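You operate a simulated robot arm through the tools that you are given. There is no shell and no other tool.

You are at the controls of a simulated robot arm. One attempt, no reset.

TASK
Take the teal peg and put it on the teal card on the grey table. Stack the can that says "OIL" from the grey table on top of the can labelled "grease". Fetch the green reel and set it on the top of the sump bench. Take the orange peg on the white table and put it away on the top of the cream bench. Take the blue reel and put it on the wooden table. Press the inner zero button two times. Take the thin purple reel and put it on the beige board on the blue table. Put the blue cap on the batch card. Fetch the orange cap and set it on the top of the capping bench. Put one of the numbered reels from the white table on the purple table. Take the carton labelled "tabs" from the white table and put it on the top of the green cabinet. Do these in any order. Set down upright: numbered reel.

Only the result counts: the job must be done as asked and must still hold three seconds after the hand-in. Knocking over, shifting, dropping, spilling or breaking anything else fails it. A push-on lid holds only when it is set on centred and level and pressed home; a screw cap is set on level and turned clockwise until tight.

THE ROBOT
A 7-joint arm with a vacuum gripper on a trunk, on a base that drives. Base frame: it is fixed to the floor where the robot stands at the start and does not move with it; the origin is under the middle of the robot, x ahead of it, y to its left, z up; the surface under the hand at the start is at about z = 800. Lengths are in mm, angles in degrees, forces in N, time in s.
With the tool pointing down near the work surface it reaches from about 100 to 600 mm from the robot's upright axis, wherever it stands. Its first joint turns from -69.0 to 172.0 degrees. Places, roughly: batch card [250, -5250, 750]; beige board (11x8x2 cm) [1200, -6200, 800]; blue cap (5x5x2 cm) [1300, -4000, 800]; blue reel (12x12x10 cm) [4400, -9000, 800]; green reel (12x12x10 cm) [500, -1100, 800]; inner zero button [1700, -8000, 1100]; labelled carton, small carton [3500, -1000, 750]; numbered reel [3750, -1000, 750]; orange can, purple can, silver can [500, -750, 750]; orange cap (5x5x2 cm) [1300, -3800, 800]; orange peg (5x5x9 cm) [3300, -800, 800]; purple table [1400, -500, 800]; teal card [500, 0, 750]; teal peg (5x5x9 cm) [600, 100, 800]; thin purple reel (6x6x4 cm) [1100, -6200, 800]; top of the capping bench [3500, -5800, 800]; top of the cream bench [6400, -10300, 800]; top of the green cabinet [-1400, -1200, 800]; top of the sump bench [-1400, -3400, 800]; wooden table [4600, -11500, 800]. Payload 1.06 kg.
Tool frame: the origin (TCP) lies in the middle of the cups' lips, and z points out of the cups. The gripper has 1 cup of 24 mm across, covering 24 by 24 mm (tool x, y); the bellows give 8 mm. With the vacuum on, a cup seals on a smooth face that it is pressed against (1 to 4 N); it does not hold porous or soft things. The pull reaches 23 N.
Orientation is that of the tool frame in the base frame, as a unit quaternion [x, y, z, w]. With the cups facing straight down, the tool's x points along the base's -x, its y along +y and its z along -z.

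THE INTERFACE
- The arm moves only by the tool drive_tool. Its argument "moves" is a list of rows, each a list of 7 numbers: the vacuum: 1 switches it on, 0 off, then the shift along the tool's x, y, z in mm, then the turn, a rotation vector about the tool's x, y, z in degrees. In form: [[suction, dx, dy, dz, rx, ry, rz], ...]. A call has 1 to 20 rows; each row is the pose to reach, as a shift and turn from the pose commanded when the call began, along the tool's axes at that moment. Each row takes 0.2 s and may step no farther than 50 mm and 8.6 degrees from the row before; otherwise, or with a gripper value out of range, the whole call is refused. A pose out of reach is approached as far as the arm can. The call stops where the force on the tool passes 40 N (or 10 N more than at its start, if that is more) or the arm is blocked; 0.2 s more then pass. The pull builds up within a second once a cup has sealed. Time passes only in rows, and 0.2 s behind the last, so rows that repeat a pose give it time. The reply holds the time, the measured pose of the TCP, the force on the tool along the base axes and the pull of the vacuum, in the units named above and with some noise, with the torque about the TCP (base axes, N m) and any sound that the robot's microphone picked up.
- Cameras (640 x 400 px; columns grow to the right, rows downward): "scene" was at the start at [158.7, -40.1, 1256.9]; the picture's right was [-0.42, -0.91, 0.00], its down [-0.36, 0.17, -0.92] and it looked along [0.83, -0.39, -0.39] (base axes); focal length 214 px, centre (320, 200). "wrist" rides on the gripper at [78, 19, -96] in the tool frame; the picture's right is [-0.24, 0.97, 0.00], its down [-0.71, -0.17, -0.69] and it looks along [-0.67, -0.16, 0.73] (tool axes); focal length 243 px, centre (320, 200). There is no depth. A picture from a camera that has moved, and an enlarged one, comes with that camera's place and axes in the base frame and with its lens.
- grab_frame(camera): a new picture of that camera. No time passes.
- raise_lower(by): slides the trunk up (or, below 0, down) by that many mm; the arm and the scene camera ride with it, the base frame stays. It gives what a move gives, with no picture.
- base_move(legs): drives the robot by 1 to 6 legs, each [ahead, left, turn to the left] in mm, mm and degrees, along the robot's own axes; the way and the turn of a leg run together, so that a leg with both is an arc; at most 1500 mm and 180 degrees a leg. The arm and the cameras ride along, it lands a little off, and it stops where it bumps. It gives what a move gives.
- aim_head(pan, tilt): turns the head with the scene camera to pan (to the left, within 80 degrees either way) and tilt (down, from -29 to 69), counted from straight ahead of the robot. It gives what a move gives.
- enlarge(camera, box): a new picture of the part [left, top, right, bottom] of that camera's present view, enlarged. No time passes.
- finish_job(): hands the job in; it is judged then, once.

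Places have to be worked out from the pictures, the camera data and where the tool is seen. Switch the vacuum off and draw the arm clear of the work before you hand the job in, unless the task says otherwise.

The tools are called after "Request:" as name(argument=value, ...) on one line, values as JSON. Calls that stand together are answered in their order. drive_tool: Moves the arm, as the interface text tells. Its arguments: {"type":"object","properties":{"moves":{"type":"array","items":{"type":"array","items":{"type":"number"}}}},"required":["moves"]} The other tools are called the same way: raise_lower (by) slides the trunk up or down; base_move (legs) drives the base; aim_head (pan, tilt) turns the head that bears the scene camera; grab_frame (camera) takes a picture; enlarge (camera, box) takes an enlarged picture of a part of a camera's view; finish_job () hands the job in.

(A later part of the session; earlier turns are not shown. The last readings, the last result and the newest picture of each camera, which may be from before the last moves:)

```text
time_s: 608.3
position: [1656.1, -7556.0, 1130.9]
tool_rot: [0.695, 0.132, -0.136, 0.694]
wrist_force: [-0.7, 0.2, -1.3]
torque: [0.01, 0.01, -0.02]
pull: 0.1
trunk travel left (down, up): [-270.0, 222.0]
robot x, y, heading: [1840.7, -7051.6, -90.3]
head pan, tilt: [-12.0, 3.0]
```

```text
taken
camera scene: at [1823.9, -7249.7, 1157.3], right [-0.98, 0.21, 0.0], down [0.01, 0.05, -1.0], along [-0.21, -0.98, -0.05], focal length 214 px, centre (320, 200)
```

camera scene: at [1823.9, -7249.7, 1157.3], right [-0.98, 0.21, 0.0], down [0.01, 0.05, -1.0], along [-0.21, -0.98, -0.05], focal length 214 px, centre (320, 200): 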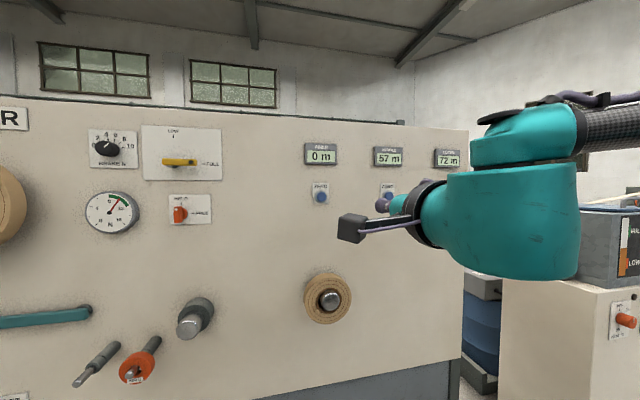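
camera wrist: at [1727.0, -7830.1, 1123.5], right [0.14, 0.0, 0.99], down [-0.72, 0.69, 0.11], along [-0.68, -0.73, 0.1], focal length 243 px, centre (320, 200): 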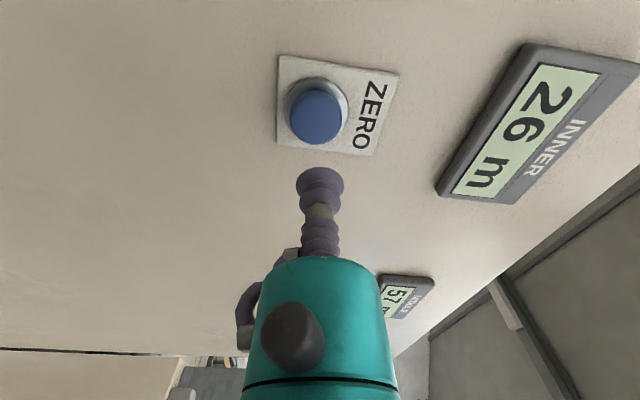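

Display shows 0 m. Now I fold the tool back to pointing down along the reverse path.

Request:
drive_tool(moves=[[0, -3, -6.7, -16.2, 7.59, 3.05, 0], [0, -6, -13.4, -32.4, 15.18, 6.1, 0], [0, -9, -20.1, -48.6, 22.77, 9.15, 0], [0, -12, -26.8, -64.8, 30.36, 12.2, 0], [0, -15, -33.5, -81, 37.95, 15.25, 0], [0, -18, -40.2, -97.2, 45.54, 18.3, 0], [0, -21, -46.9, -113.4, 53.13, 21.35, 0], [0, -24, -53.6, -129.6, 60.72, 24.4, 0], [0, -27, -60.3, -145.8, 68.31, 27.45, 0], [0, -30, -67, -162, 75.9, 30.5, 0], [0, -32.9, -73.6, -178, 83.49, 33.55, 0], [0, -32.9, -73.6, -178, 83.49, 33.55, 0]])

```text
time_s: 610.9
position: [1599.7, -7377.1, 1075.9]
tool_rot: [0.982, 0.187, 0.0, -0.003]
wrist_force: [0.0, 0.0, 0.4]
torque: [-0.02, 0.01, -0.01]
pull: 0.1
trunk travel left (down, up): [-270.0, 222.0]
robot x, y, heading: [1843.1, -7051.4, -90.4]
head pan, tilt: [-12.0, 3.0]
```

Tool is vertical again. Next the thin purple reel on the blue table: I turn round to face +y and slide left to view the blue table's end.

Request:
base_move(legs=[[0, 0, 180], [0, 500, 0]])

Request:
aim_head(pan=10, tilt=20)

Request:
grab_frame(camera="scene")

```text
time_s: 623.2
position: [1579.7, -6728.2, 1075.6]
tool_rot: [-0.193, 0.981, -0.001, 0.0]
wrist_force: [-0.9, 0.1, -0.1]
torque: [-0.03, 0.01, 0.0]
pull: 0.0
trunk travel left (down, up): [-270.0, 222.0]
robot x, y, heading: [1341.0, -7055.2, 90.4]
head pan, tilt: [-12.0, 3.0]
```

```text
time_s: 624.0
position: [1579.3, -6728.2, 1073.8]
tool_rot: [-0.194, 0.981, -0.001, -0.001]
wrist_force: [0.6, 0.0, 0.3]
torque: [0.0, -0.01, -0.03]
pull: 0.0
trunk travel left (down, up): [-270.0, 222.0]
robot x, y, heading: [1345.4, -7051.3, 90.3]
head pan, tilt: [10.0, 20.0]
```

```text
taken
camera scene: at [1323.6, -6858.0, 1129.8], right [0.98, 0.18, 0.0], down [0.06, -0.34, -0.94], along [-0.17, 0.92, -0.34], focal length 214 px, centre (320, 200)
```

scene: 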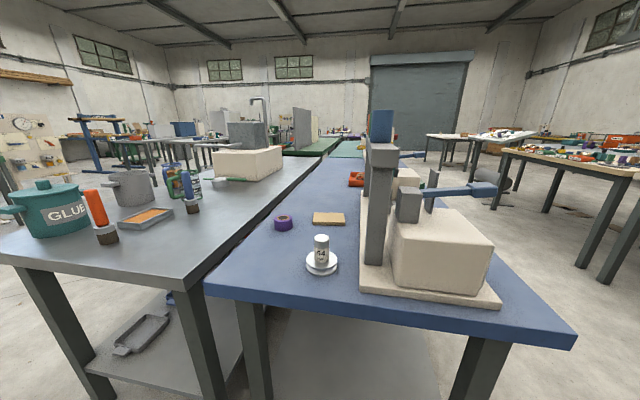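

I can see the purple reel at about (1097, −6261), the beige board at about (1234, −6193), a white reel "54" in front and a tall machine at the right. The table's end edge is y≈−6548. I drive to about (945, −6760) and look closely.

Request:
base_move(legs=[[285, 400, -0.3]])

Request:
aim_head(pan=-10, tilt=25)

Request:
grab_frame(camera="scene")

Request:
grab_frame(camera="wrist")

```text
time_s: 628.0
position: [1185.1, -6447.1, 1074.9]
tool_rot: [-0.19, 0.982, -0.001, 0.0]
wrist_force: [-0.6, 0.2, 0.2]
torque: [0.01, -0.01, 0.01]
pull: 0.1
trunk travel left (down, up): [-270.0, 222.0]
robot x, y, heading: [943.3, -6775.0, 90.1]
head pan, tilt: [10.0, 20.0]
```

```text
time_s: 628.9
position: [1186.0, -6446.9, 1075.1]
tool_rot: [-0.189, 0.982, -0.001, 0.0]
wrist_force: [0.6, 0.8, -0.1]
torque: [0.03, 0.03, -0.02]
pull: 0.0
trunk travel left (down, up): [-270.0, 222.0]
robot x, y, heading: [945.3, -6769.1, 89.7]
head pan, tilt: [-10.0, 25.0]
```

```text
taken
camera scene: at [959.8, -6575.6, 1121.6], right [0.98, -0.17, 0.0], down [-0.07, -0.42, -0.91], along [0.16, 0.89, -0.42], focal length 214 px, centre (320, 200)
```

scene: 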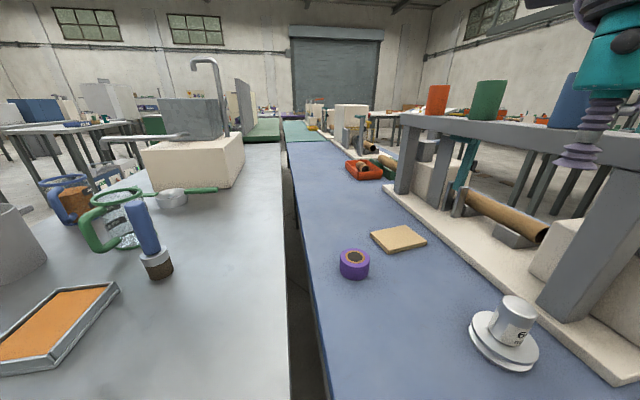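

```text
taken
camera wrist: at [1106.1, -6458.1, 1171.2], right [-0.14, 0.99, 0.0], down [0.72, 0.11, 0.68], along [0.68, 0.1, -0.73], focal length 243 px, centre (320, 200)
```

wrist: 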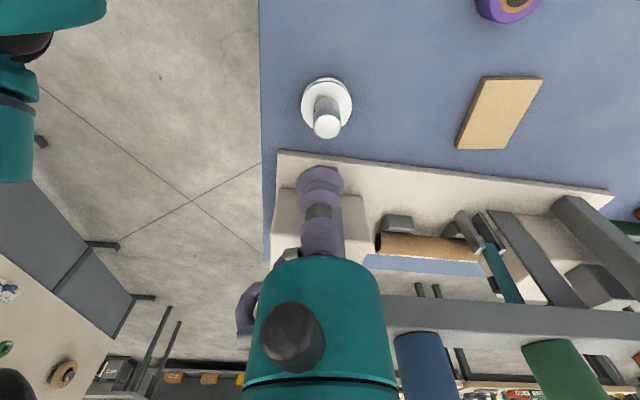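

The purple reel is at about (1095, −6253) and the board at about (1224, −6178); the machine's gantry with loose cylinders stands at x>1355, so I must stay left of it. I move the base a little left and forward to (900, −6735).

Request:
base_move(legs=[[36, 45, 0.2]])

Request:
drive_tool(moves=[[0, 0, 30, 0, 0, 0, 0], [0, 0, 60, 5, 0, 0, 0], [0, 0, 90, 10, 0, 0, 0], [0, 0, 120, 20, 0, 0, 0]])

Request:
grab_frame(camera="wrist")

Request:
grab_frame(camera="scene")

```text
time_s: 630.1
position: [1140.1, -6411.2, 1075.4]
tool_rot: [-0.191, 0.982, -0.001, 0.0]
wrist_force: [-0.1, -0.5, -0.4]
torque: [-0.01, -0.02, -0.01]
pull: 0.1
trunk travel left (down, up): [-270.0, 222.0]
robot x, y, heading: [896.9, -6733.7, 90.0]
head pan, tilt: [-10.0, 25.0]
stopped in leg 1: the robot was blocked; the commanded pose is now the measured one
```

```text
time_s: 631.1
position: [1095.2, -6300.3, 1055.0]
tool_rot: [-0.19, 0.982, -0.001, 0.0]
wrist_force: [-0.8, 0.3, 0.1]
torque: [0.04, -0.02, -0.02]
pull: 0.1
trunk travel left (down, up): [-270.0, 222.0]
robot x, y, heading: [897.4, -6735.0, 90.2]
head pan, tilt: [-10.0, 25.0]
```

```text
taken
camera wrist: at [1015.9, -6310.8, 1151.1], right [-0.14, 0.99, 0.0], down [0.72, 0.11, 0.68], along [0.68, 0.1, -0.73], focal length 243 px, centre (320, 200)
```

wrist: 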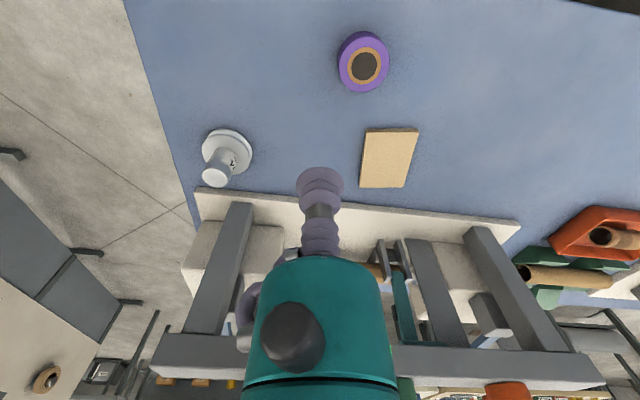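

```text
taken
camera scene: at [914.0, -6540.5, 1121.6], right [0.98, -0.17, 0.0], down [-0.07, -0.42, -0.91], along [0.16, 0.89, -0.42], focal length 214 px, centre (320, 200)
```

scene: 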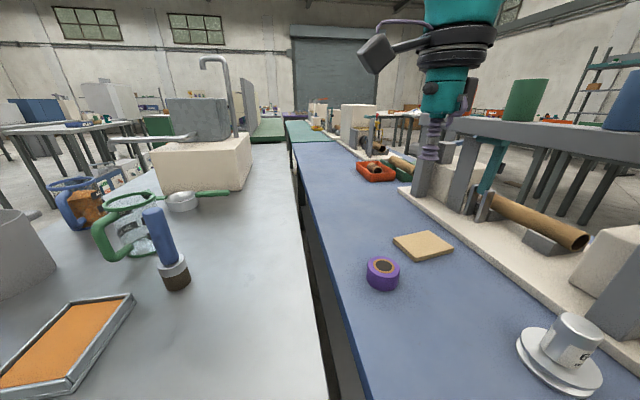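

The base touched something at y≈−6734, so I back off 15 mm. The purple reel's dark centre is at about (1089, −6250); I move the cup above it and down to z≈920.

Request:
base_move(legs=[[-15, 0, 0]])

Request:
drive_tool(moves=[[0, -6, 20, 20, 0, 0, 0], [0, -12, 41, 50, 0, 0, 0], [0, -18.7, 62.5, 90, 0, 0, 0], [0, -18.7, 62.5, 130, 0, 0, 0], [0, -18.7, 62.5, 135, 0, 0, 0]])

Request:
enlarge(camera="wrist", box=[220, 40, 440, 200])

Request:
grab_frame(camera="scene")

```text
time_s: 631.9
position: [1095.1, -6315.4, 1054.7]
tool_rot: [-0.19, 0.982, -0.001, 0.001]
wrist_force: [-0.3, 0.1, 1.4]
torque: [-0.02, 0.01, 0.0]
pull: 0.0
trunk travel left (down, up): [-270.0, 222.0]
robot x, y, heading: [898.8, -6752.4, 89.9]
head pan, tilt: [-10.0, 25.0]
```

```text
time_s: 633.1
position: [1089.4, -6250.0, 920.1]
tool_rot: [-0.19, 0.982, -0.001, 0.0]
wrist_force: [0.0, 0.0, -1.0]
torque: [0.01, 0.01, -0.03]
pull: 0.0
trunk travel left (down, up): [-270.0, 222.0]
robot x, y, heading: [899.5, -6752.6, 89.9]
head pan, tilt: [-10.0, 25.0]
```

```text
2.50 times, centred on (330, 120) of wrist
camera zoom: at [1010.4, -6261.5, 1015.3], right [-0.14, 0.99, 0.0], down [0.72, 0.11, 0.68], along [0.68, 0.1, -0.73], focal length 606 px, centre (295, 400)
```

zoom: 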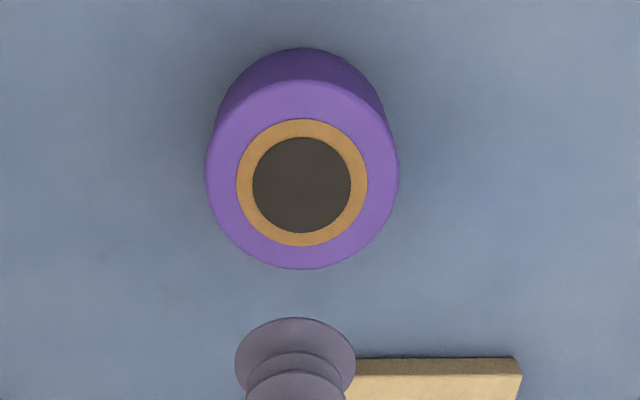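

```text
taken
camera scene: at [914.1, -6555.7, 1121.6], right [0.98, -0.17, 0.0], down [-0.07, -0.42, -0.91], along [0.16, 0.89, -0.42], focal length 214 px, centre (320, 200)
```

scene: 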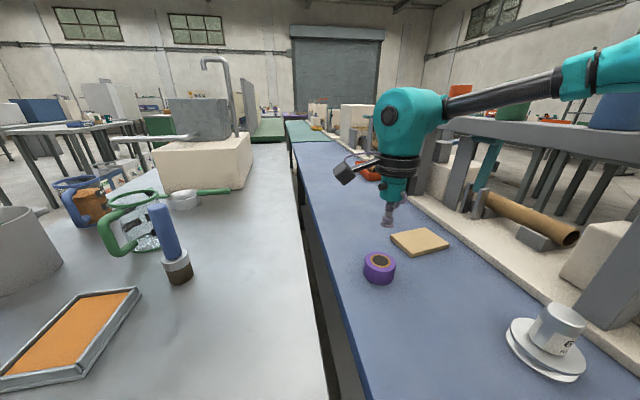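

The forearm passes near the gantry, so I check its clearance with the head turned to the right before descending.

Request:
aim_head(pan=-40, tilt=10)

Request:
grab_frame(camera="scene")

Request:
grab_frame(camera="wrist")

```text
time_s: 634.1
position: [1089.6, -6251.4, 919.3]
tool_rot: [-0.19, 0.982, -0.001, 0.0]
wrist_force: [0.4, 0.4, -0.2]
torque: [-0.02, 0.0, -0.04]
pull: 0.0
trunk travel left (down, up): [-270.0, 222.0]
robot x, y, heading: [898.2, -6753.5, 89.6]
head pan, tilt: [-40.0, 10.0]
```

```text
taken
camera scene: at [957.8, -6575.2, 1146.0], right [0.77, -0.64, 0.0], down [-0.11, -0.13, -0.98], along [0.63, 0.75, -0.17], focal length 214 px, centre (320, 200)
```

scene: 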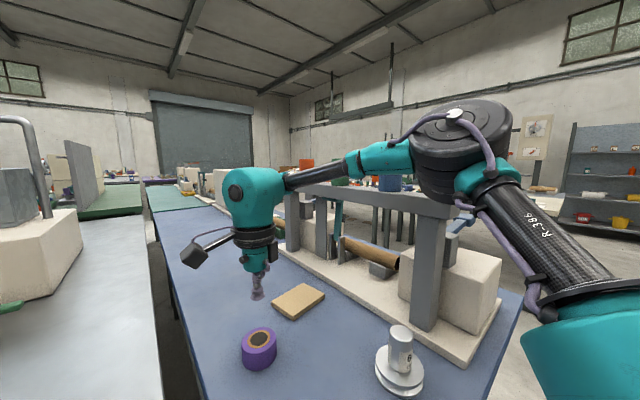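

```text
taken
camera wrist: at [1010.3, -6261.5, 1015.8], right [-0.14, 0.99, 0.0], down [0.72, 0.11, 0.68], along [0.68, 0.1, -0.73], focal length 243 px, centre (320, 200)
```

wrist: 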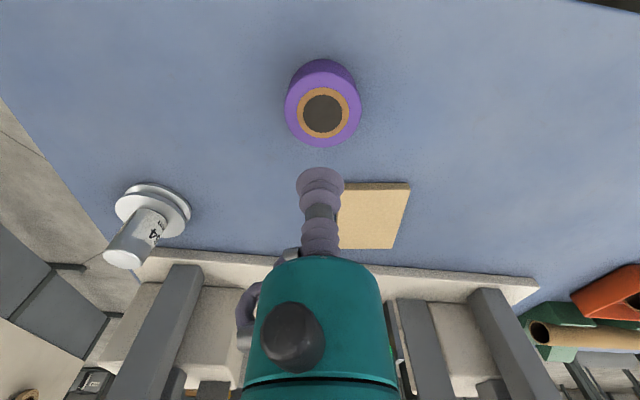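

The elbow is left of the gantry with about 70 mm to spare, so picking here is safe. I centre on the purple reel (1087.7, −6248.5) and descend with vacuum on.

Request:
drive_tool(moves=[[0, 1.4, 2.4, 40, 0, 0, 0], [1, 1.4, 2.4, 65, 0, 0, 0], [1, 1.4, 2.4, 74, 0, 0, 0], [1, 1.4, 2.4, 79, 0, 0, 0], [1, 1.4, 2.4, 81, 0, 0, 0], [1, 1.4, 2.4, 81, 0, 0, 0]])

```text
time_s: 635.5
position: [1087.7, -6248.7, 839.3]
tool_rot: [-0.19, 0.982, -0.001, 0.0]
wrist_force: [0.4, -0.6, 0.1]
torque: [-0.03, -0.01, -0.02]
pull: 22.8
trunk travel left (down, up): [-270.0, 222.0]
robot x, y, heading: [900.5, -6753.6, 90.0]
head pan, tilt: [-40.0, 10.0]
```

Sealed at z≈839. I lift to 920, raise the trunk 60 mm, and test the reach at a free spot on the left of the table with about the radius the board will need.

Request:
drive_tool(moves=[[1, 0, 0, -10, 0, 0, 0], [1, 0, 0, -45, 0, 0, 0], [1, 0, 0, -80, 0, 0, 0], [1, 0, 0, -80, 0, 0, 0]])

Request:
raise_lower(by=60)

Request:
drive_tool(moves=[[1, 0, 0, 30, 0, 0, 0], [1, 0, 0, 70, 0, 0, 0], [1, -12, 20, 80, 0, 0, 0], [1, -24, 40, 80, 0, 0, 0], [1, -24, 40, 80, 0, 0, 0]])

```text
time_s: 636.5
position: [1087.3, -6248.6, 919.9]
tool_rot: [-0.19, 0.982, -0.001, 0.0]
wrist_force: [0.3, 0.7, -0.5]
torque: [-0.03, 0.01, -0.01]
pull: 23.2
trunk travel left (down, up): [-270.0, 222.0]
robot x, y, heading: [896.6, -6752.0, 89.9]
head pan, tilt: [-40.0, 10.0]
```

```text
time_s: 637.5
position: [1088.2, -6248.7, 979.5]
tool_rot: [-0.189, 0.982, -0.001, 0.0]
wrist_force: [-0.6, 0.0, 0.2]
torque: [-0.01, 0.0, 0.01]
pull: 22.6
trunk travel left (down, up): [-330.0, 162.0]
robot x, y, heading: [898.2, -6753.2, 89.6]
head pan, tilt: [-40.0, 10.0]
```

```text
time_s: 638.7
position: [1095.5, -6201.9, 898.3]
tool_rot: [-0.19, 0.982, -0.001, 0.0]
wrist_force: [0.0, -0.2, -0.7]
torque: [-0.02, 0.01, 0.04]
pull: 22.5
trunk travel left (down, up): [-330.0, 162.0]
robot x, y, heading: [898.8, -6751.2, 89.7]
head pan, tilt: [-40.0, 10.0]
```

Reach holds at 584 mm radius. I test a bit further (≈605 mm, −15° azimuth, z≈870) over the free table area.

Request:
drive_tool(moves=[[1, 6, 16, 10, 0, 0, 0], [1, 13, 32, 20, 0, 0, 0], [1, 19.2, 47.5, 28, 0, 0, 0], [1, 19.2, 47.5, 28, 0, 0, 0]])

Request:
grab_frame(camera="scene")

```text
time_s: 639.7
position: [1077.3, -6182.9, 878.7]
tool_rot: [-0.189, 0.982, -0.001, 0.001]
wrist_force: [0.0, 0.1, 0.1]
torque: [-0.02, 0.02, -0.01]
pull: 22.3
out of reach, approached as far as the arm can: row 2, 3, 4
trunk travel left (down, up): [-330.0, 162.0]
robot x, y, heading: [895.6, -6757.2, 90.1]
head pan, tilt: [-40.0, 10.0]
```

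```text
taken
camera scene: at [957.8, -6588.1, 1204.2], right [0.77, -0.64, 0.0], down [-0.11, -0.13, -0.98], along [0.63, 0.75, -0.17], focal length 214 px, centre (320, 200)
```

scene: 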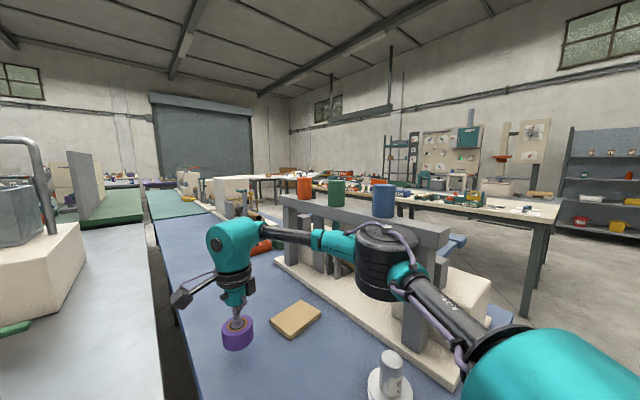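

The reach ends at ~598 mm here, with the elbow low and to the right, which would foul the gantry if I moved right. I test whether turning the tool yaw further frees the arm and shifts the elbow.

Request:
drive_tool(moves=[[1, 0, 0, 0, 0, 0, 8], [1, 0, 0, 0, 0, 0, 16], [1, 0, 0, 0, 0, 0, 24], [1, 0, 0, 0, 0, 0, 32], [1, 0, 0, 0, 0, 0, 40], [1, 0, 0, 0, 0, 0, 40]])

Request:
grab_frame(camera="scene")

```text
time_s: 641.1
position: [1077.3, -6181.4, 878.3]
tool_rot: [0.158, 0.987, -0.001, 0.0]
wrist_force: [0.2, 0.1, -0.3]
torque: [0.01, 0.0, 0.03]
pull: 23.1
trunk travel left (down, up): [-330.0, 162.0]
robot x, y, heading: [894.7, -6750.3, 89.9]
head pan, tilt: [-40.0, 10.0]
```

```text
taken
camera scene: at [957.9, -6588.0, 1204.1], right [0.77, -0.64, 0.0], down [-0.11, -0.13, -0.98], along [0.63, 0.75, -0.17], focal length 214 px, centre (320, 200)
```

scene: 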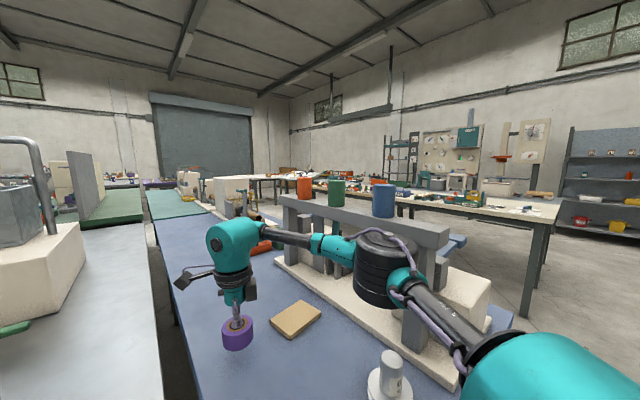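

Yaw turned another 40° without trouble. I test outward extension again from here.

Request:
drive_tool(moves=[[1, 4.7, 14.2, 0, 0, 0, 0], [1, 9.4, 28.5, 0, 0, 0, 0], [1, 9.4, 28.5, 0, 0, 0, 0]])

Request:
grab_frame(camera="scene")

```text
time_s: 641.9
position: [1077.7, -6182.3, 878.5]
tool_rot: [0.159, 0.987, -0.001, 0.0]
wrist_force: [-0.1, -0.6, -0.6]
torque: [-0.01, 0.0, 0.01]
pull: 22.4
out of reach, approached as far as the arm can: row 1, 2, 3
trunk travel left (down, up): [-330.0, 162.0]
robot x, y, heading: [897.4, -6754.0, 89.7]
head pan, tilt: [-40.0, 10.0]
```

```text
taken
camera scene: at [957.9, -6587.9, 1204.1], right [0.77, -0.64, 0.0], down [-0.11, -0.13, -0.98], along [0.63, 0.75, -0.17], focal length 214 px, centre (320, 200)
```

scene: 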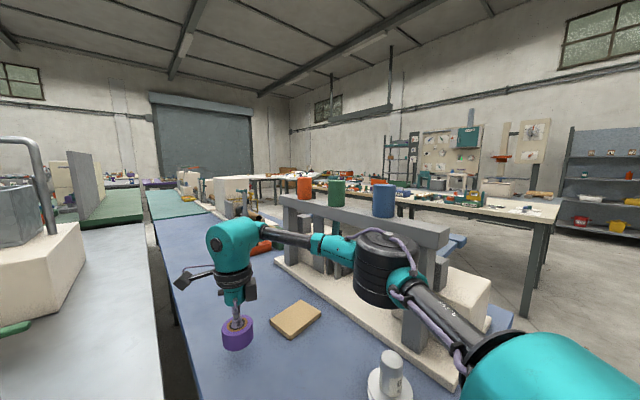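

The stop is a real arm limit. But the shoulder sits on the robot's right side, so turning the robot left brings it nearer to the board while keeping the elbow left of the gantry. I lift and retract first.

Request:
drive_tool(moves=[[1, 0, 0, -40, 0, 0, 0], [1, 0, 0, -80, 0, 0, 0], [1, 10, -40, -100, 0, 0, 0], [1, 20, -80, -120, 0, 0, 0], [1, 25, -120, -140, 0, 0, 0], [1, 25, -160, -150, 0, 0, 0], [1, 25, -200, -150, 0, 0, 0], [1, 25, -240, -150, 0, 0, 0], [1, 25, -240, -150, 0, 0, 0]])

```text
time_s: 643.9
position: [978.8, -6403.3, 1030.1]
tool_rot: [0.158, 0.987, -0.001, 0.0]
wrist_force: [-0.4, -0.2, -0.6]
torque: [0.05, -0.02, -0.02]
pull: 22.7
out of reach, approached as far as the arm can: row 1, 2
trunk travel left (down, up): [-330.0, 162.0]
robot x, y, heading: [897.4, -6750.5, 89.9]
head pan, tilt: [-40.0, 10.0]
```

I drifted left to (979, −6403), which is safe at z=1030. I move the reel back to my right-front before turning the base.

Request:
drive_tool(moves=[[1, -36, 4.6, 0, 0, 0, 0], [1, -71, 9.2, -10, 0, 0, 0], [1, -107, 13.8, -20, 0, 0, 0], [1, -142.4, 18.4, -30, 0, 0, 0], [1, -142.4, 18.4, -30, 0, 0, 0]])

Request:
base_move(legs=[[-45, 37, 0], [0, 0, 20]])

Request:
aim_head(pan=-50, tilt=20)

Request:
grab_frame(camera="scene")

Request:
grab_frame(camera="wrist")

```text
time_s: 645.1
position: [1119.8, -6428.4, 1059.2]
tool_rot: [0.157, 0.988, -0.001, 0.0]
wrist_force: [0.4, -0.7, 0.3]
torque: [-0.01, 0.0, 0.04]
pull: 23.2
trunk travel left (down, up): [-330.0, 162.0]
robot x, y, heading: [893.1, -6753.0, 89.9]
head pan, tilt: [-40.0, 10.0]
```

```text
time_s: 647.2
position: [957.6, -6417.9, 1059.8]
tool_rot: [-0.017, 1.0, -0.001, -0.001]
wrist_force: [0.5, 0.4, -0.2]
torque: [0.0, 0.0, 0.0]
pull: 22.9
trunk travel left (down, up): [-330.0, 162.0]
robot x, y, heading: [860.5, -6798.5, 109.7]
head pan, tilt: [-40.0, 10.0]
```

```text
time_s: 647.9
position: [958.0, -6418.1, 1060.1]
tool_rot: [-0.016, 1.0, -0.001, 0.001]
wrist_force: [-0.6, -0.1, -0.4]
torque: [-0.01, -0.01, 0.01]
pull: 22.4
trunk travel left (down, up): [-330.0, 162.0]
robot x, y, heading: [860.1, -6801.6, 109.9]
head pan, tilt: [-50.0, 20.0]
```

```text
taken
camera scene: at [874.8, -6629.4, 1187.9], right [0.87, -0.5, 0.0], down [-0.17, -0.3, -0.94], along [0.47, 0.81, -0.34], focal length 214 px, centre (320, 200)
```

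scene: 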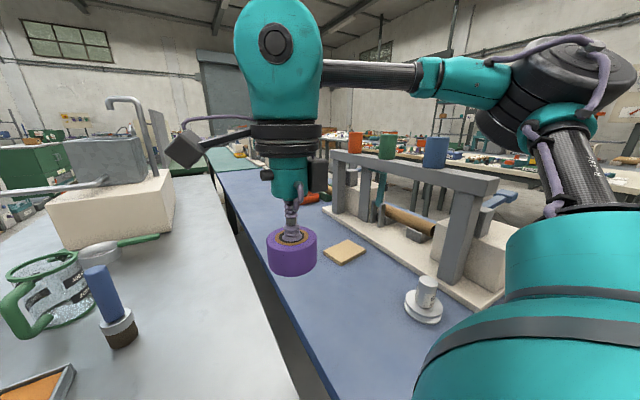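

```text
taken
camera wrist: at [879.0, -6401.1, 1156.2], right [0.2, 0.98, 0.0], down [0.71, -0.15, 0.69], along [0.67, -0.14, -0.73], focal length 243 px, centre (320, 200)
```

wrist: 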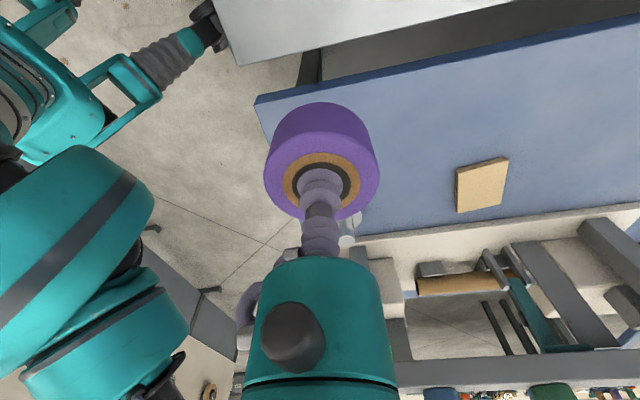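

Now the elbow is high and well left of the gantry. I move towards the board in two stages, checking clearances midway.

Request:
drive_tool(moves=[[1, -31.6, 28.5, 5, 0, 0, 0], [1, -63.2, 57, 10, 0, 0, 0], [1, -94.8, 85.4, 20, 0, 0, 0], [1, -126.4, 113.9, 30, 0, 0, 0], [1, -158, 142.3, 40, 0, 0, 0], [1, -158, 142.3, 40, 0, 0, 0]])

Request:
grab_frame(camera="scene")

```text
time_s: 649.3
position: [1111.8, -6270.2, 1019.0]
tool_rot: [-0.017, 1.0, -0.001, 0.0]
wrist_force: [0.4, 0.2, 0.5]
torque: [0.0, -0.01, -0.01]
pull: 22.7
trunk travel left (down, up): [-330.0, 162.0]
robot x, y, heading: [857.2, -6802.6, 110.1]
head pan, tilt: [-50.0, 20.0]
```

```text
taken
camera scene: at [874.9, -6629.4, 1187.8], right [0.87, -0.5, 0.0], down [-0.17, -0.3, -0.94], along [0.47, 0.81, -0.34], focal length 214 px, centre (320, 200)
```

scene: 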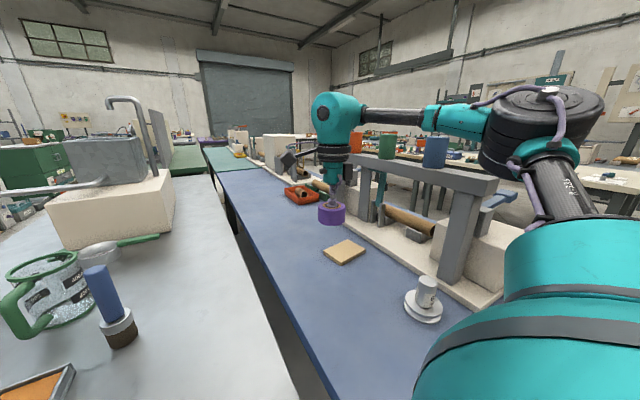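

Clear so far: the elbow is well back at about y≈−6550. I continue to above the board at z≈960.

Request:
drive_tool(moves=[[1, -31.3, 28.3, 15, 0, 0, 0], [1, -62.6, 56.6, 30, 0, 0, 0], [1, -94, 85, 45, 0, 0, 0], [1, -94, 85, 45, 0, 0, 0]])

Request:
grab_frame(camera="scene")

Request:
grab_frame(camera="wrist")

```text
time_s: 650.3
position: [1201.8, -6183.2, 974.0]
tool_rot: [-0.017, 1.0, 0.0, 0.0]
wrist_force: [0.6, 0.0, -0.3]
torque: [0.01, 0.0, 0.02]
pull: 23.3
trunk travel left (down, up): [-330.0, 162.0]
robot x, y, heading: [863.7, -6794.8, 110.0]
head pan, tilt: [-50.0, 20.0]
```

```text
taken
camera scene: at [874.9, -6629.5, 1187.9], right [0.87, -0.5, 0.0], down [-0.17, -0.3, -0.94], along [0.47, 0.81, -0.34], focal length 214 px, centre (320, 200)
```

scene: 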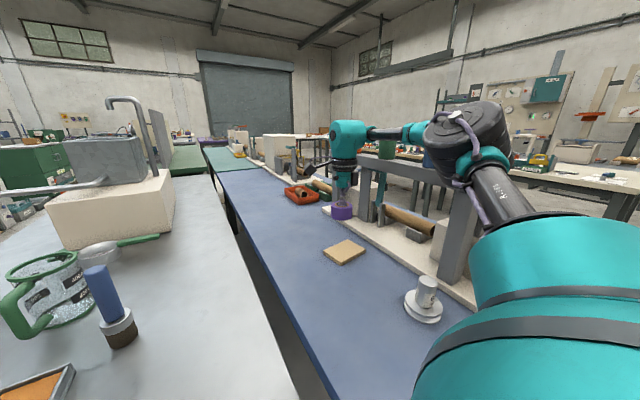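

```text
taken
camera wrist: at [1123.4, -6166.3, 1070.6], right [0.2, 0.98, 0.0], down [0.71, -0.15, 0.69], along [0.67, -0.14, -0.73], focal length 243 px, centre (320, 200)
```

wrist: 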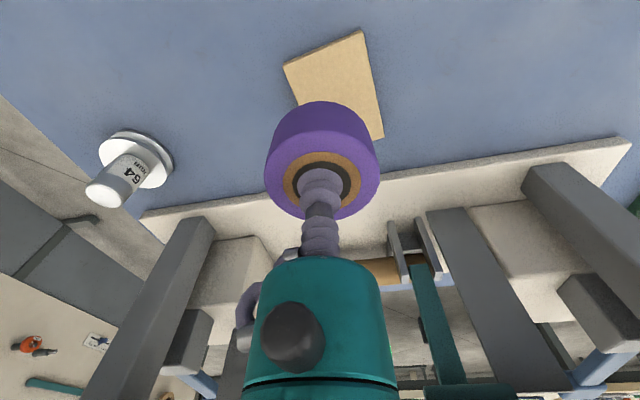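

The reel is above the board's left part; the board's corners are (1179,−6212), (1167,−6139), (1275,−6123), (1287,−6196). I shift to (1215, −6174) and lower to about 20 mm above.

Request:
drive_tool(moves=[[1, -13.3, 8.6, 0, 0, 0, 0], [1, -13.3, 8.6, 35, 0, 0, 0], [1, -13.3, 8.6, 70, 0, 0, 0], [1, -13.3, 8.6, 94, 0, 0, 0], [1, -13.3, 8.6, 94, 0, 0, 0]])

Request:
grab_frame(camera="wrist")

Request:
enlarge(camera="scene", box=[280, 100, 520, 290])

```text
time_s: 651.5
position: [1214.9, -6173.2, 880.9]
tool_rot: [-0.017, 1.0, -0.001, 0.0]
wrist_force: [-0.9, -0.2, -1.0]
torque: [0.02, -0.01, 0.0]
pull: 22.9
trunk travel left (down, up): [-330.0, 162.0]
robot x, y, heading: [857.3, -6801.4, 109.7]
head pan, tilt: [-50.0, 20.0]
```

```text
taken
camera wrist: at [1136.5, -6157.1, 976.7], right [0.2, 0.98, 0.0], down [0.71, -0.15, 0.69], along [0.67, -0.14, -0.73], focal length 243 px, centre (320, 200)
```

wrist: 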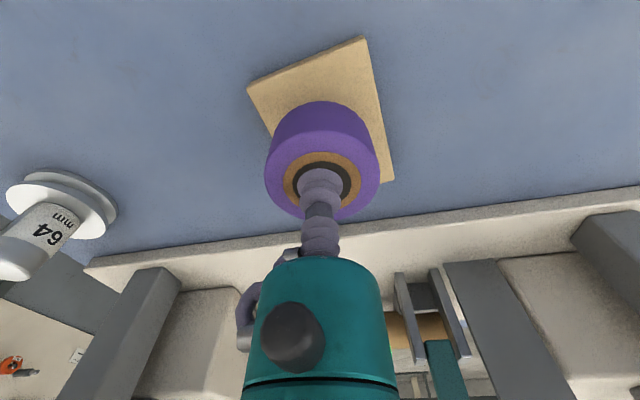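

```text
2.11 times, centred on (400, 195) of scene
camera zoom: at [874.9, -6629.4, 1187.8], right [0.87, -0.5, 0.0], down [-0.17, -0.3, -0.94], along [0.47, 0.81, -0.34], focal length 452 px, centre (152, 210)
```

zoom: 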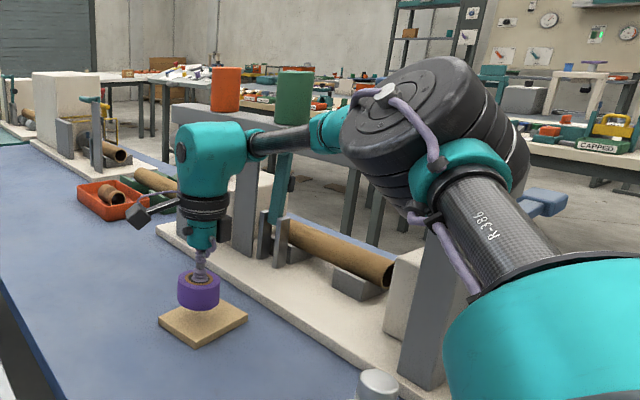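

The elbow stays at x≈1190, well clear. I lower the reel in small steps towards the board (expected contact near z≈859).

Request:
drive_tool(moves=[[1, 0, 0, 8, 0, 0, 0], [1, 0, 0, 14, 0, 0, 0], [1, 0, 0, 18, 0, 0, 0], [1, 0, 0, 18, 0, 0, 0]])

```text
time_s: 652.5
position: [1214.5, -6173.6, 862.0]
tool_rot: [-0.017, 1.0, -0.001, 0.001]
wrist_force: [-0.2, -0.2, -0.3]
torque: [-0.02, 0.0, 0.0]
pull: 23.0
trunk travel left (down, up): [-330.0, 162.0]
robot x, y, heading: [859.7, -6800.8, 109.8]
head pan, tilt: [-50.0, 20.0]
```

Request:
drive_tool(moves=[[1, 0, 0, 2, 0, 0, 0], [1, 0, 0, 4, 0, 0, 0], [1, 0, 0, 4, 0, 0, 0]])

```text
time_s: 653.3
position: [1215.8, -6173.4, 858.1]
tool_rot: [-0.016, 1.0, -0.001, 0.0]
wrist_force: [0.4, 0.3, -0.8]
torque: [0.04, -0.03, -0.01]
pull: 23.0
trunk travel left (down, up): [-330.0, 162.0]
robot x, y, heading: [861.1, -6796.8, 109.8]
head pan, tilt: [-50.0, 20.0]
```

Not touching yet at 858; I continue down 1–2 mm at a time.

Request:
drive_tool(moves=[[1, 0, 0, 1.5, 0, 0, 0], [1, 0, 0, 3, 0, 0, 0], [1, 0, 0, 4, 0, 0, 0], [1, 0, 0, 4, 0, 0, 0]])

Request:
enlarge(camera="scene", box=[310, 200, 390, 280])

```text
time_s: 654.3
position: [1213.4, -6173.6, 855.0]
tool_rot: [-0.017, 1.0, -0.001, 0.0]
wrist_force: [0.3, 0.7, -1.1]
torque: [0.0, -0.02, 0.01]
pull: 23.1
trunk travel left (down, up): [-330.0, 162.0]
robot x, y, heading: [859.0, -6799.4, 110.1]
head pan, tilt: [-50.0, 20.0]
```

```text
5.00 times, centred on (350, 240) of scene
camera zoom: at [874.9, -6629.4, 1187.8], right [0.87, -0.5, 0.0], down [-0.17, -0.3, -0.94], along [0.47, 0.81, -0.34], focal length 1072 px, centre (170, 0)
```

zoom: 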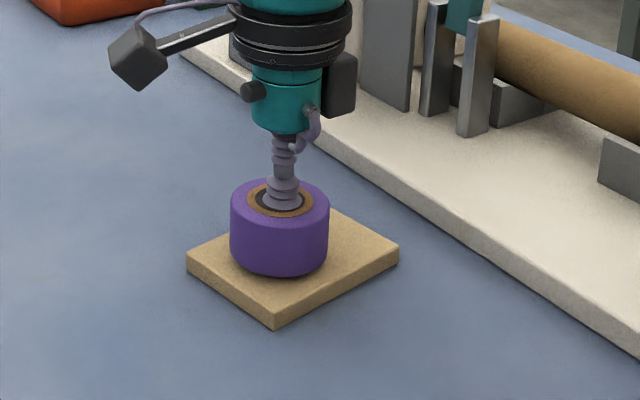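

It looks about to touch, well inside the board's outline. A few more millimetres.

Request:
drive_tool(moves=[[1, 0, 0, 1.5, 0, 0, 0], [1, 0, 0, 3, 0, 0, 0], [1, 0, 0, 3, 0, 0, 0]])

```text
time_s: 655.1
position: [1214.9, -6173.7, 852.0]
tool_rot: [-0.018, 1.0, -0.001, 0.0]
wrist_force: [-0.1, 0.7, -0.6]
torque: [0.0, 0.02, 0.0]
pull: 23.0
trunk travel left (down, up): [-330.0, 162.0]
robot x, y, heading: [859.7, -6798.3, 110.0]
head pan, tilt: [-50.0, 20.0]
```

Request:
drive_tool(moves=[[1, 0, 0, 1.5, 0, 0, 0], [1, 0, 0, 3, 0, 0, 0], [1, 0, 0, 3, 0, 0, 0]])

```text
time_s: 655.9
position: [1215.0, -6172.1, 850.9]
tool_rot: [-0.018, 1.0, 0.0, 0.0]
wrist_force: [0.7, 0.8, 1.1]
torque: [-0.03, 0.05, -0.02]
pull: 22.9
trunk travel left (down, up): [-330.0, 162.0]
robot x, y, heading: [857.7, -6797.4, 109.8]
head pan, tilt: [-50.0, 20.0]
```

Contact is beginning (+1.1 N). I press one more millimetre, then release and lift.

Request:
drive_tool(moves=[[1, 0, 0, 1, 0, 0, 0], [1, 0, 0, 1, 0, 0, 0], [0, 0, 0, 0.5, 0, 0, 0], [0, 0, 0, 0.5, 0, 0, 0], [0, 0, 0, 0.5, 0, 0, 0], [0, 0, 0, -0.5, 0, 0, 0], [0, 0, 0, -0.5, 0, 0, 0], [0, 0, 0, -6, 0, 0, 0], [0, 0, 0, -15, 0, 0, 0], [0, 0, 0, -50, 0, 0, 0], [0, 0, 0, -95, 0, 0, 0], [0, 0, 0, -120, 0, 0, 0]])

Request:
enlarge(camera="scene", box=[260, 140, 440, 290])

```text
time_s: 658.5
position: [1214.7, -6172.2, 968.8]
tool_rot: [-0.018, 1.0, -0.001, 0.0]
wrist_force: [0.4, -0.1, -0.3]
torque: [-0.05, 0.03, 0.0]
pull: 0.1
trunk travel left (down, up): [-330.0, 162.0]
robot x, y, heading: [861.4, -6796.9, 109.9]
head pan, tilt: [-50.0, 20.0]
```

```text
2.67 times, centred on (350, 215) of scene
camera zoom: at [874.8, -6629.5, 1187.8], right [0.87, -0.5, 0.0], down [-0.17, -0.3, -0.94], along [0.47, 0.81, -0.34], focal length 572 px, centre (240, 160)
```

zoom: 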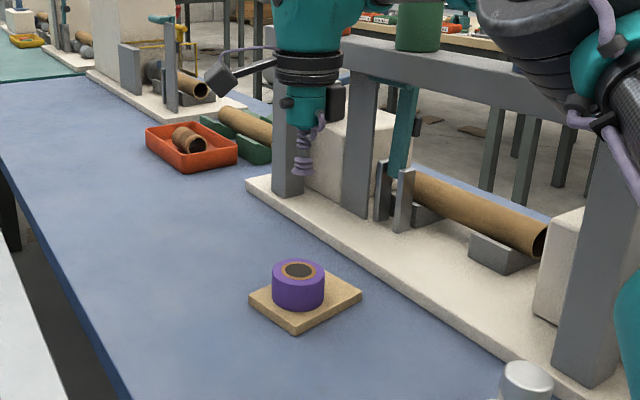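

The purple reel sits on the beige board. I retract along the same path.

Request:
drive_tool(moves=[[0, 0, 0, -30, 0, 0, 0], [0, 33, -30, -45, 0, 0, 0], [0, 66, -59, -55, 0, 0, 0], [0, 99, -89, -65, 0, 0, 0], [0, 132, -118, -75, 0, 0, 0], [0, 166, -148, -85, 0, 0, 0], [0, 199, -178, -90, 0, 0, 0], [0, 232, -207, -90, 0, 0, 0], [0, 250, -237, -90, 0, 0, 0]])

Request:
base_move(legs=[[-250, 0, 0], [0, 0, -20]])

```text
time_s: 660.5
position: [973.2, -6418.1, 1060.1]
tool_rot: [-0.017, 1.0, 0.0, 0.001]
wrist_force: [-0.8, 0.1, 0.2]
torque: [-0.02, 0.03, -0.02]
pull: 0.0
trunk travel left (down, up): [-330.0, 162.0]
robot x, y, heading: [862.6, -6800.4, 109.7]
head pan, tilt: [-50.0, 20.0]
```

```text
time_s: 663.4
position: [1181.0, -6714.7, 1058.0]
tool_rot: [0.156, 0.988, -0.001, 0.001]
wrist_force: [-0.3, -0.3, 0.0]
torque: [0.01, -0.02, -0.04]
pull: 0.0
trunk travel left (down, up): [-330.0, 162.0]
robot x, y, heading: [943.4, -7035.5, 90.1]
head pan, tilt: [-50.0, 20.0]
```

Next the caps on the teal table. I drive to the aisle (x≈2400) and north to about y≈−3950, then turn to face the teal table.

Request:
base_move(legs=[[0, -1450, 0], [1450, 0, 0], [1400, 0, 0], [230, 0, 0], [0, 0, 90]])

Request:
aim_head(pan=0, tilt=18)

Request:
grab_frame(camera="scene")

```text
time_s: 694.7
position: [2069.2, -3714.0, 1059.4]
tool_rot: [-0.581, 0.814, 0.0, 0.0]
wrist_force: [-0.6, 0.0, 0.1]
torque: [-0.04, -0.01, -0.02]
pull: 0.0
trunk travel left (down, up): [-330.0, 162.0]
robot x, y, heading: [2381.8, -3955.2, 179.1]
head pan, tilt: [-50.0, 20.0]
```

```text
time_s: 695.9
position: [2069.4, -3715.6, 1059.5]
tool_rot: [-0.582, 0.813, -0.001, 0.0]
wrist_force: [0.4, -0.8, 0.2]
torque: [0.03, -0.03, 0.02]
pull: 0.0
trunk travel left (down, up): [-330.0, 162.0]
robot x, y, heading: [2384.9, -3957.3, 178.9]
head pan, tilt: [0.0, 18.0]
```

```text
taken
camera scene: at [2196.3, -3954.3, 1191.1], right [0.02, 1.0, 0.0], down [0.31, 0.0, -0.95], along [-0.95, 0.01, -0.31], focal length 214 px, centre (320, 200)
```

scene: 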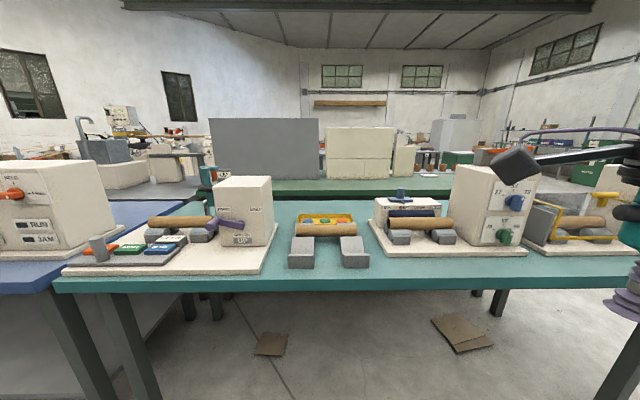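

There is a yellow tray with coloured caps behind a tube cradle in the middle of the teal table. I zoom in on it.

Request:
enlarge(camera="scene", box=[260, 180, 400, 280])

```text
4.00 times, centred on (330, 230) of scene
camera zoom: at [2196.3, -3954.3, 1191.1], right [0.02, 1.0, 0.0], down [0.31, 0.0, -0.95], along [-0.95, 0.01, -0.31], focal length 858 px, centre (280, 80)
```

zoom: 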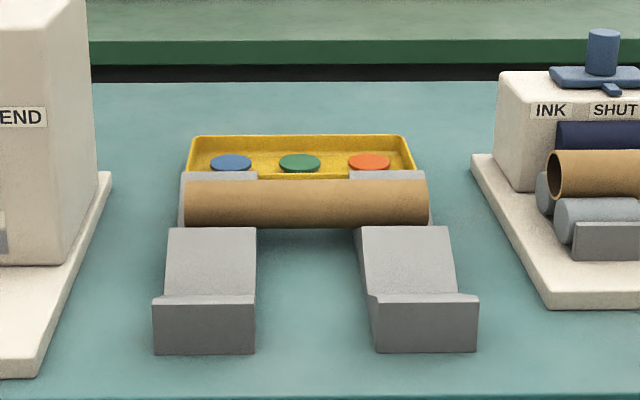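

Blue, green and orange caps lie in a yellow tray behind the tube cradle: blue at about (1331, −3993), orange at about (1332, −3842). I take the orange one first: raise the tool, turn to heading 200° and move in.

Request:
drive_tool(moves=[[0, 0, 0, -40, 0, 0, 0], [0, 0, 0, -75, 0, 0, 0], [0, 0, 0, -75, 0, 0, 0]])

Request:
base_move(legs=[[0, 0, 21], [350, -67, 0]])

Request:
aim_head(pan=-15, tilt=30)

Request:
grab_frame(camera="scene")

Request:
grab_frame(camera="wrist")

```text
time_s: 696.7
position: [2068.7, -3715.8, 1133.2]
tool_rot: [-0.581, 0.814, -0.001, 0.001]
wrist_force: [0.0, 0.6, 0.1]
torque: [-0.04, 0.01, 0.04]
pull: 0.1
trunk travel left (down, up): [-330.0, 162.0]
robot x, y, heading: [2381.9, -3952.2, 179.4]
head pan, tilt: [0.0, 18.0]
```

```text
time_s: 700.1
position: [1652.2, -3903.1, 1133.6]
tool_rot: [0.721, -0.693, 0.001, -0.001]
wrist_force: [-1.2, -0.7, -0.8]
torque: [0.01, 0.02, 0.02]
pull: 0.0
trunk travel left (down, up): [-330.0, 162.0]
robot x, y, heading: [2032.8, -4015.7, -159.7]
head pan, tilt: [0.0, 18.0]
```

```text
time_s: 700.9
position: [1652.5, -3902.6, 1133.1]
tool_rot: [0.72, -0.694, 0.0, -0.001]
wrist_force: [-0.1, -0.6, -0.3]
torque: [-0.01, -0.01, 0.01]
pull: 0.1
trunk travel left (down, up): [-330.0, 162.0]
robot x, y, heading: [2030.6, -4014.6, -159.8]
head pan, tilt: [-15.0, 30.0]
```

```text
taken
camera scene: at [1854.5, -4056.3, 1171.8], right [-0.09, 1.0, 0.0], down [0.5, 0.05, -0.87], along [-0.86, -0.08, -0.5], focal length 214 px, centre (320, 200)
```

scene: 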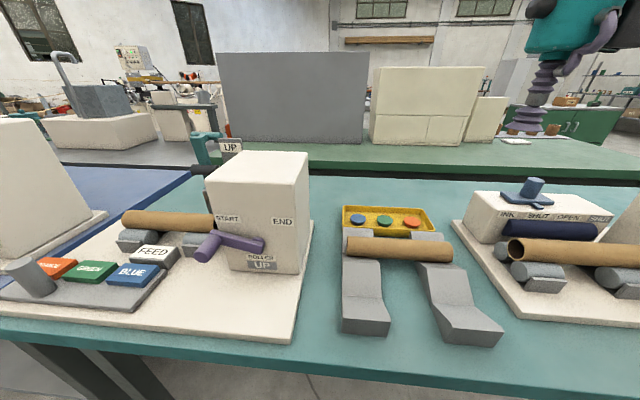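

```text
taken
camera wrist: at [1636.6, -3981.5, 1230.2], right [-0.98, 0.2, 0.0], down [0.14, 0.71, 0.69], along [0.14, 0.67, -0.73], focal length 243 px, centre (320, 200)
```

wrist: 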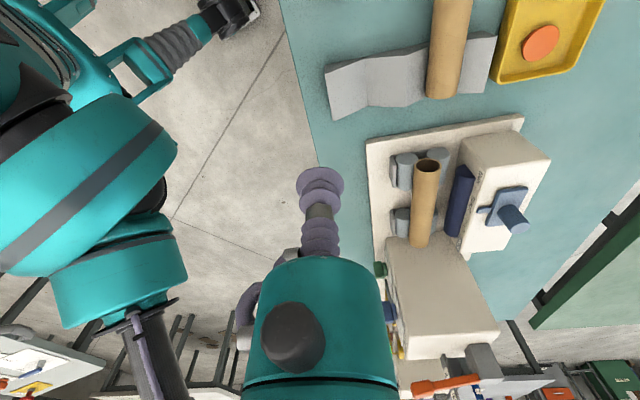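

Triangulation puts the orange cap at about (1333, −3841, z≈808). I advance the base another 77 mm towards the table and bring the cup over the tray.

Request:
base_move(legs=[[72, -26, 0]])

Request:
drive_tool(moves=[[0, -5, 40, 0, 0, 0, 0], [0, -10, 80, 5, 0, 0, 0], [0, -15, 120, 15, 0, 0, 0], [0, -20, 160, 30, 0, 0, 0], [0, -25, 195, 50, 0, 0, 0], [0, -25, 195, 50, 0, 0, 0]])

Request:
grab_frame(camera="wrist")

Request:
grab_frame(camera="scene")

```text
time_s: 701.9
position: [1577.3, -3902.6, 1133.9]
tool_rot: [0.721, -0.693, 0.001, -0.001]
wrist_force: [-0.3, 0.5, 0.1]
torque: [0.01, -0.01, -0.02]
pull: 0.0
trunk travel left (down, up): [-330.0, 162.0]
robot x, y, heading: [1957.3, -4015.0, -159.9]
head pan, tilt: [-15.0, 30.0]
```

```text
time_s: 703.3
position: [1380.7, -3886.1, 1085.0]
tool_rot: [0.72, -0.694, 0.0, -0.001]
wrist_force: [-0.1, -0.1, 0.6]
torque: [0.03, -0.02, 0.0]
pull: 0.1
trunk travel left (down, up): [-330.0, 162.0]
robot x, y, heading: [1957.5, -4014.0, -159.6]
head pan, tilt: [-15.0, 30.0]
```

```text
taken
camera wrist: at [1365.3, -3964.2, 1180.5], right [-0.98, 0.2, 0.0], down [0.14, 0.71, 0.69], along [0.14, 0.67, -0.73], focal length 243 px, centre (320, 200)
```

wrist: 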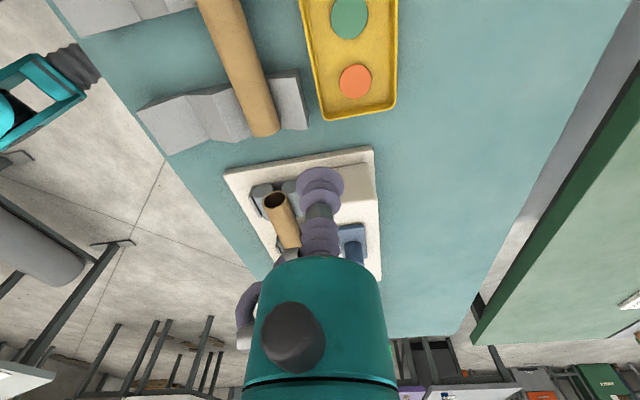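

```text
taken
camera scene: at [1779.3, -4056.6, 1171.8], right [-0.09, 1.0, 0.0], down [0.5, 0.05, -0.87], along [-0.86, -0.08, -0.5], focal length 214 px, centre (320, 200)
```

scene: 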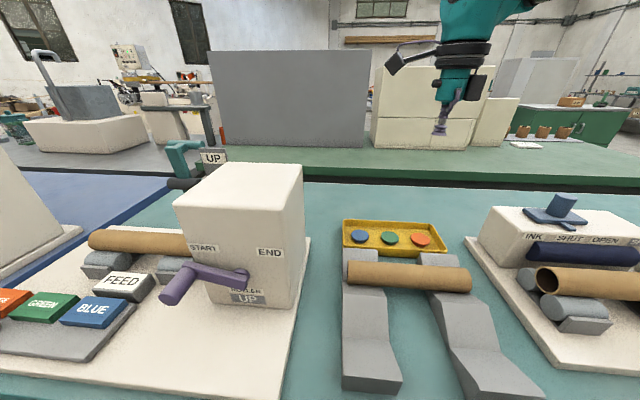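

The orange cap is at about (1338, −3840). I move over it and descend to z≈880 for a precise look.

Request:
drive_tool(moves=[[0, -16, 14, 30, 0, 0, 0], [0, -32, 28, 65, 0, 0, 0], [0, -47, 41.7, 100, 0, 0, 0], [0, -47, 41.7, 145, 0, 0, 0], [0, -47, 41.7, 190, 0, 0, 0], [0, -47, 41.7, 205, 0, 0, 0], [0, -47, 41.7, 205, 0, 0, 0]])

Request:
enlarge(camera="wrist", box=[210, 40, 430, 200])

Request:
grab_frame(camera="scene")

```text
time_s: 704.9
position: [1337.6, -3839.5, 878.7]
tool_rot: [0.721, -0.693, 0.0, -0.001]
wrist_force: [-0.1, 0.1, 0.6]
torque: [-0.01, 0.0, -0.01]
pull: 0.1
trunk travel left (down, up): [-330.0, 162.0]
robot x, y, heading: [1958.5, -4013.1, -159.4]
head pan, tilt: [-15.0, 30.0]
```

```text
2.50 times, centred on (320, 120) of wrist
camera zoom: at [1322.3, -3918.5, 974.2], right [-0.98, 0.2, 0.0], down [0.14, 0.71, 0.69], along [0.14, 0.67, -0.73], focal length 606 px, centre (320, 400)
```

zoom: 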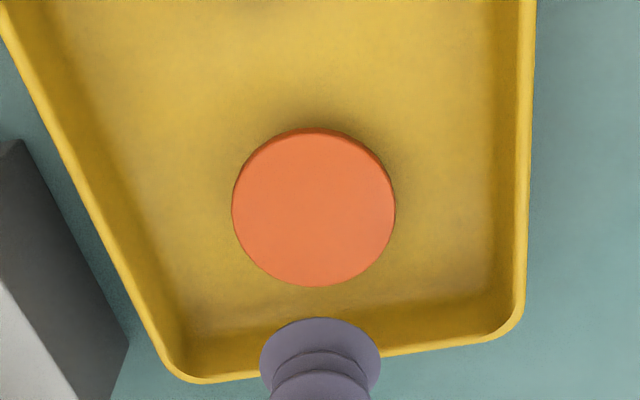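

```text
taken
camera scene: at [1779.2, -4056.6, 1171.8], right [-0.09, 1.0, 0.0], down [0.5, 0.05, -0.87], along [-0.86, -0.08, -0.5], focal length 214 px, centre (320, 200)
```

scene: 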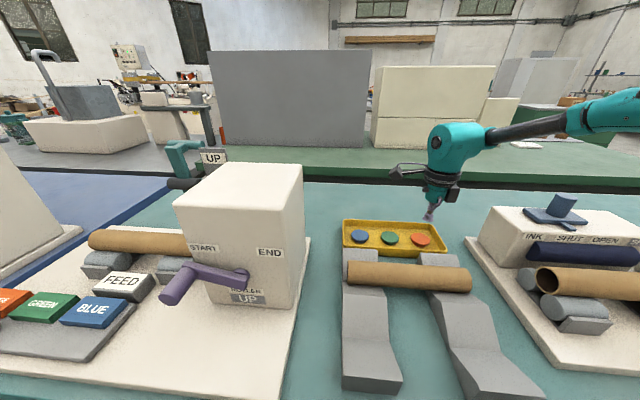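

The cap's top centre is at (1340.5, −3839.3), 48 mm across. I correct 2 mm and descend with vacuum on.

Request:
drive_tool(moves=[[0, -0.5, -2.1, 30, 0, 0, 0], [1, -0.5, -2.1, 50, 0, 0, 0], [1, -0.5, -2.1, 57, 0, 0, 0], [1, -0.5, -2.1, 61, 0, 0, 0], [1, -0.5, -2.1, 64, 0, 0, 0], [1, -0.5, -2.1, 64, 0, 0, 0]])

```text
time_s: 706.3
position: [1339.7, -3840.3, 816.5]
tool_rot: [0.72, -0.694, -0.001, 0.001]
wrist_force: [-1.4, 3.5, 17.5]
torque: [-0.03, 0.02, 0.0]
pull: 23.3
trunk travel left (down, up): [-330.0, 162.0]
robot x, y, heading: [1956.5, -4013.2, -159.7]
head pan, tilt: [-15.0, 30.0]
```

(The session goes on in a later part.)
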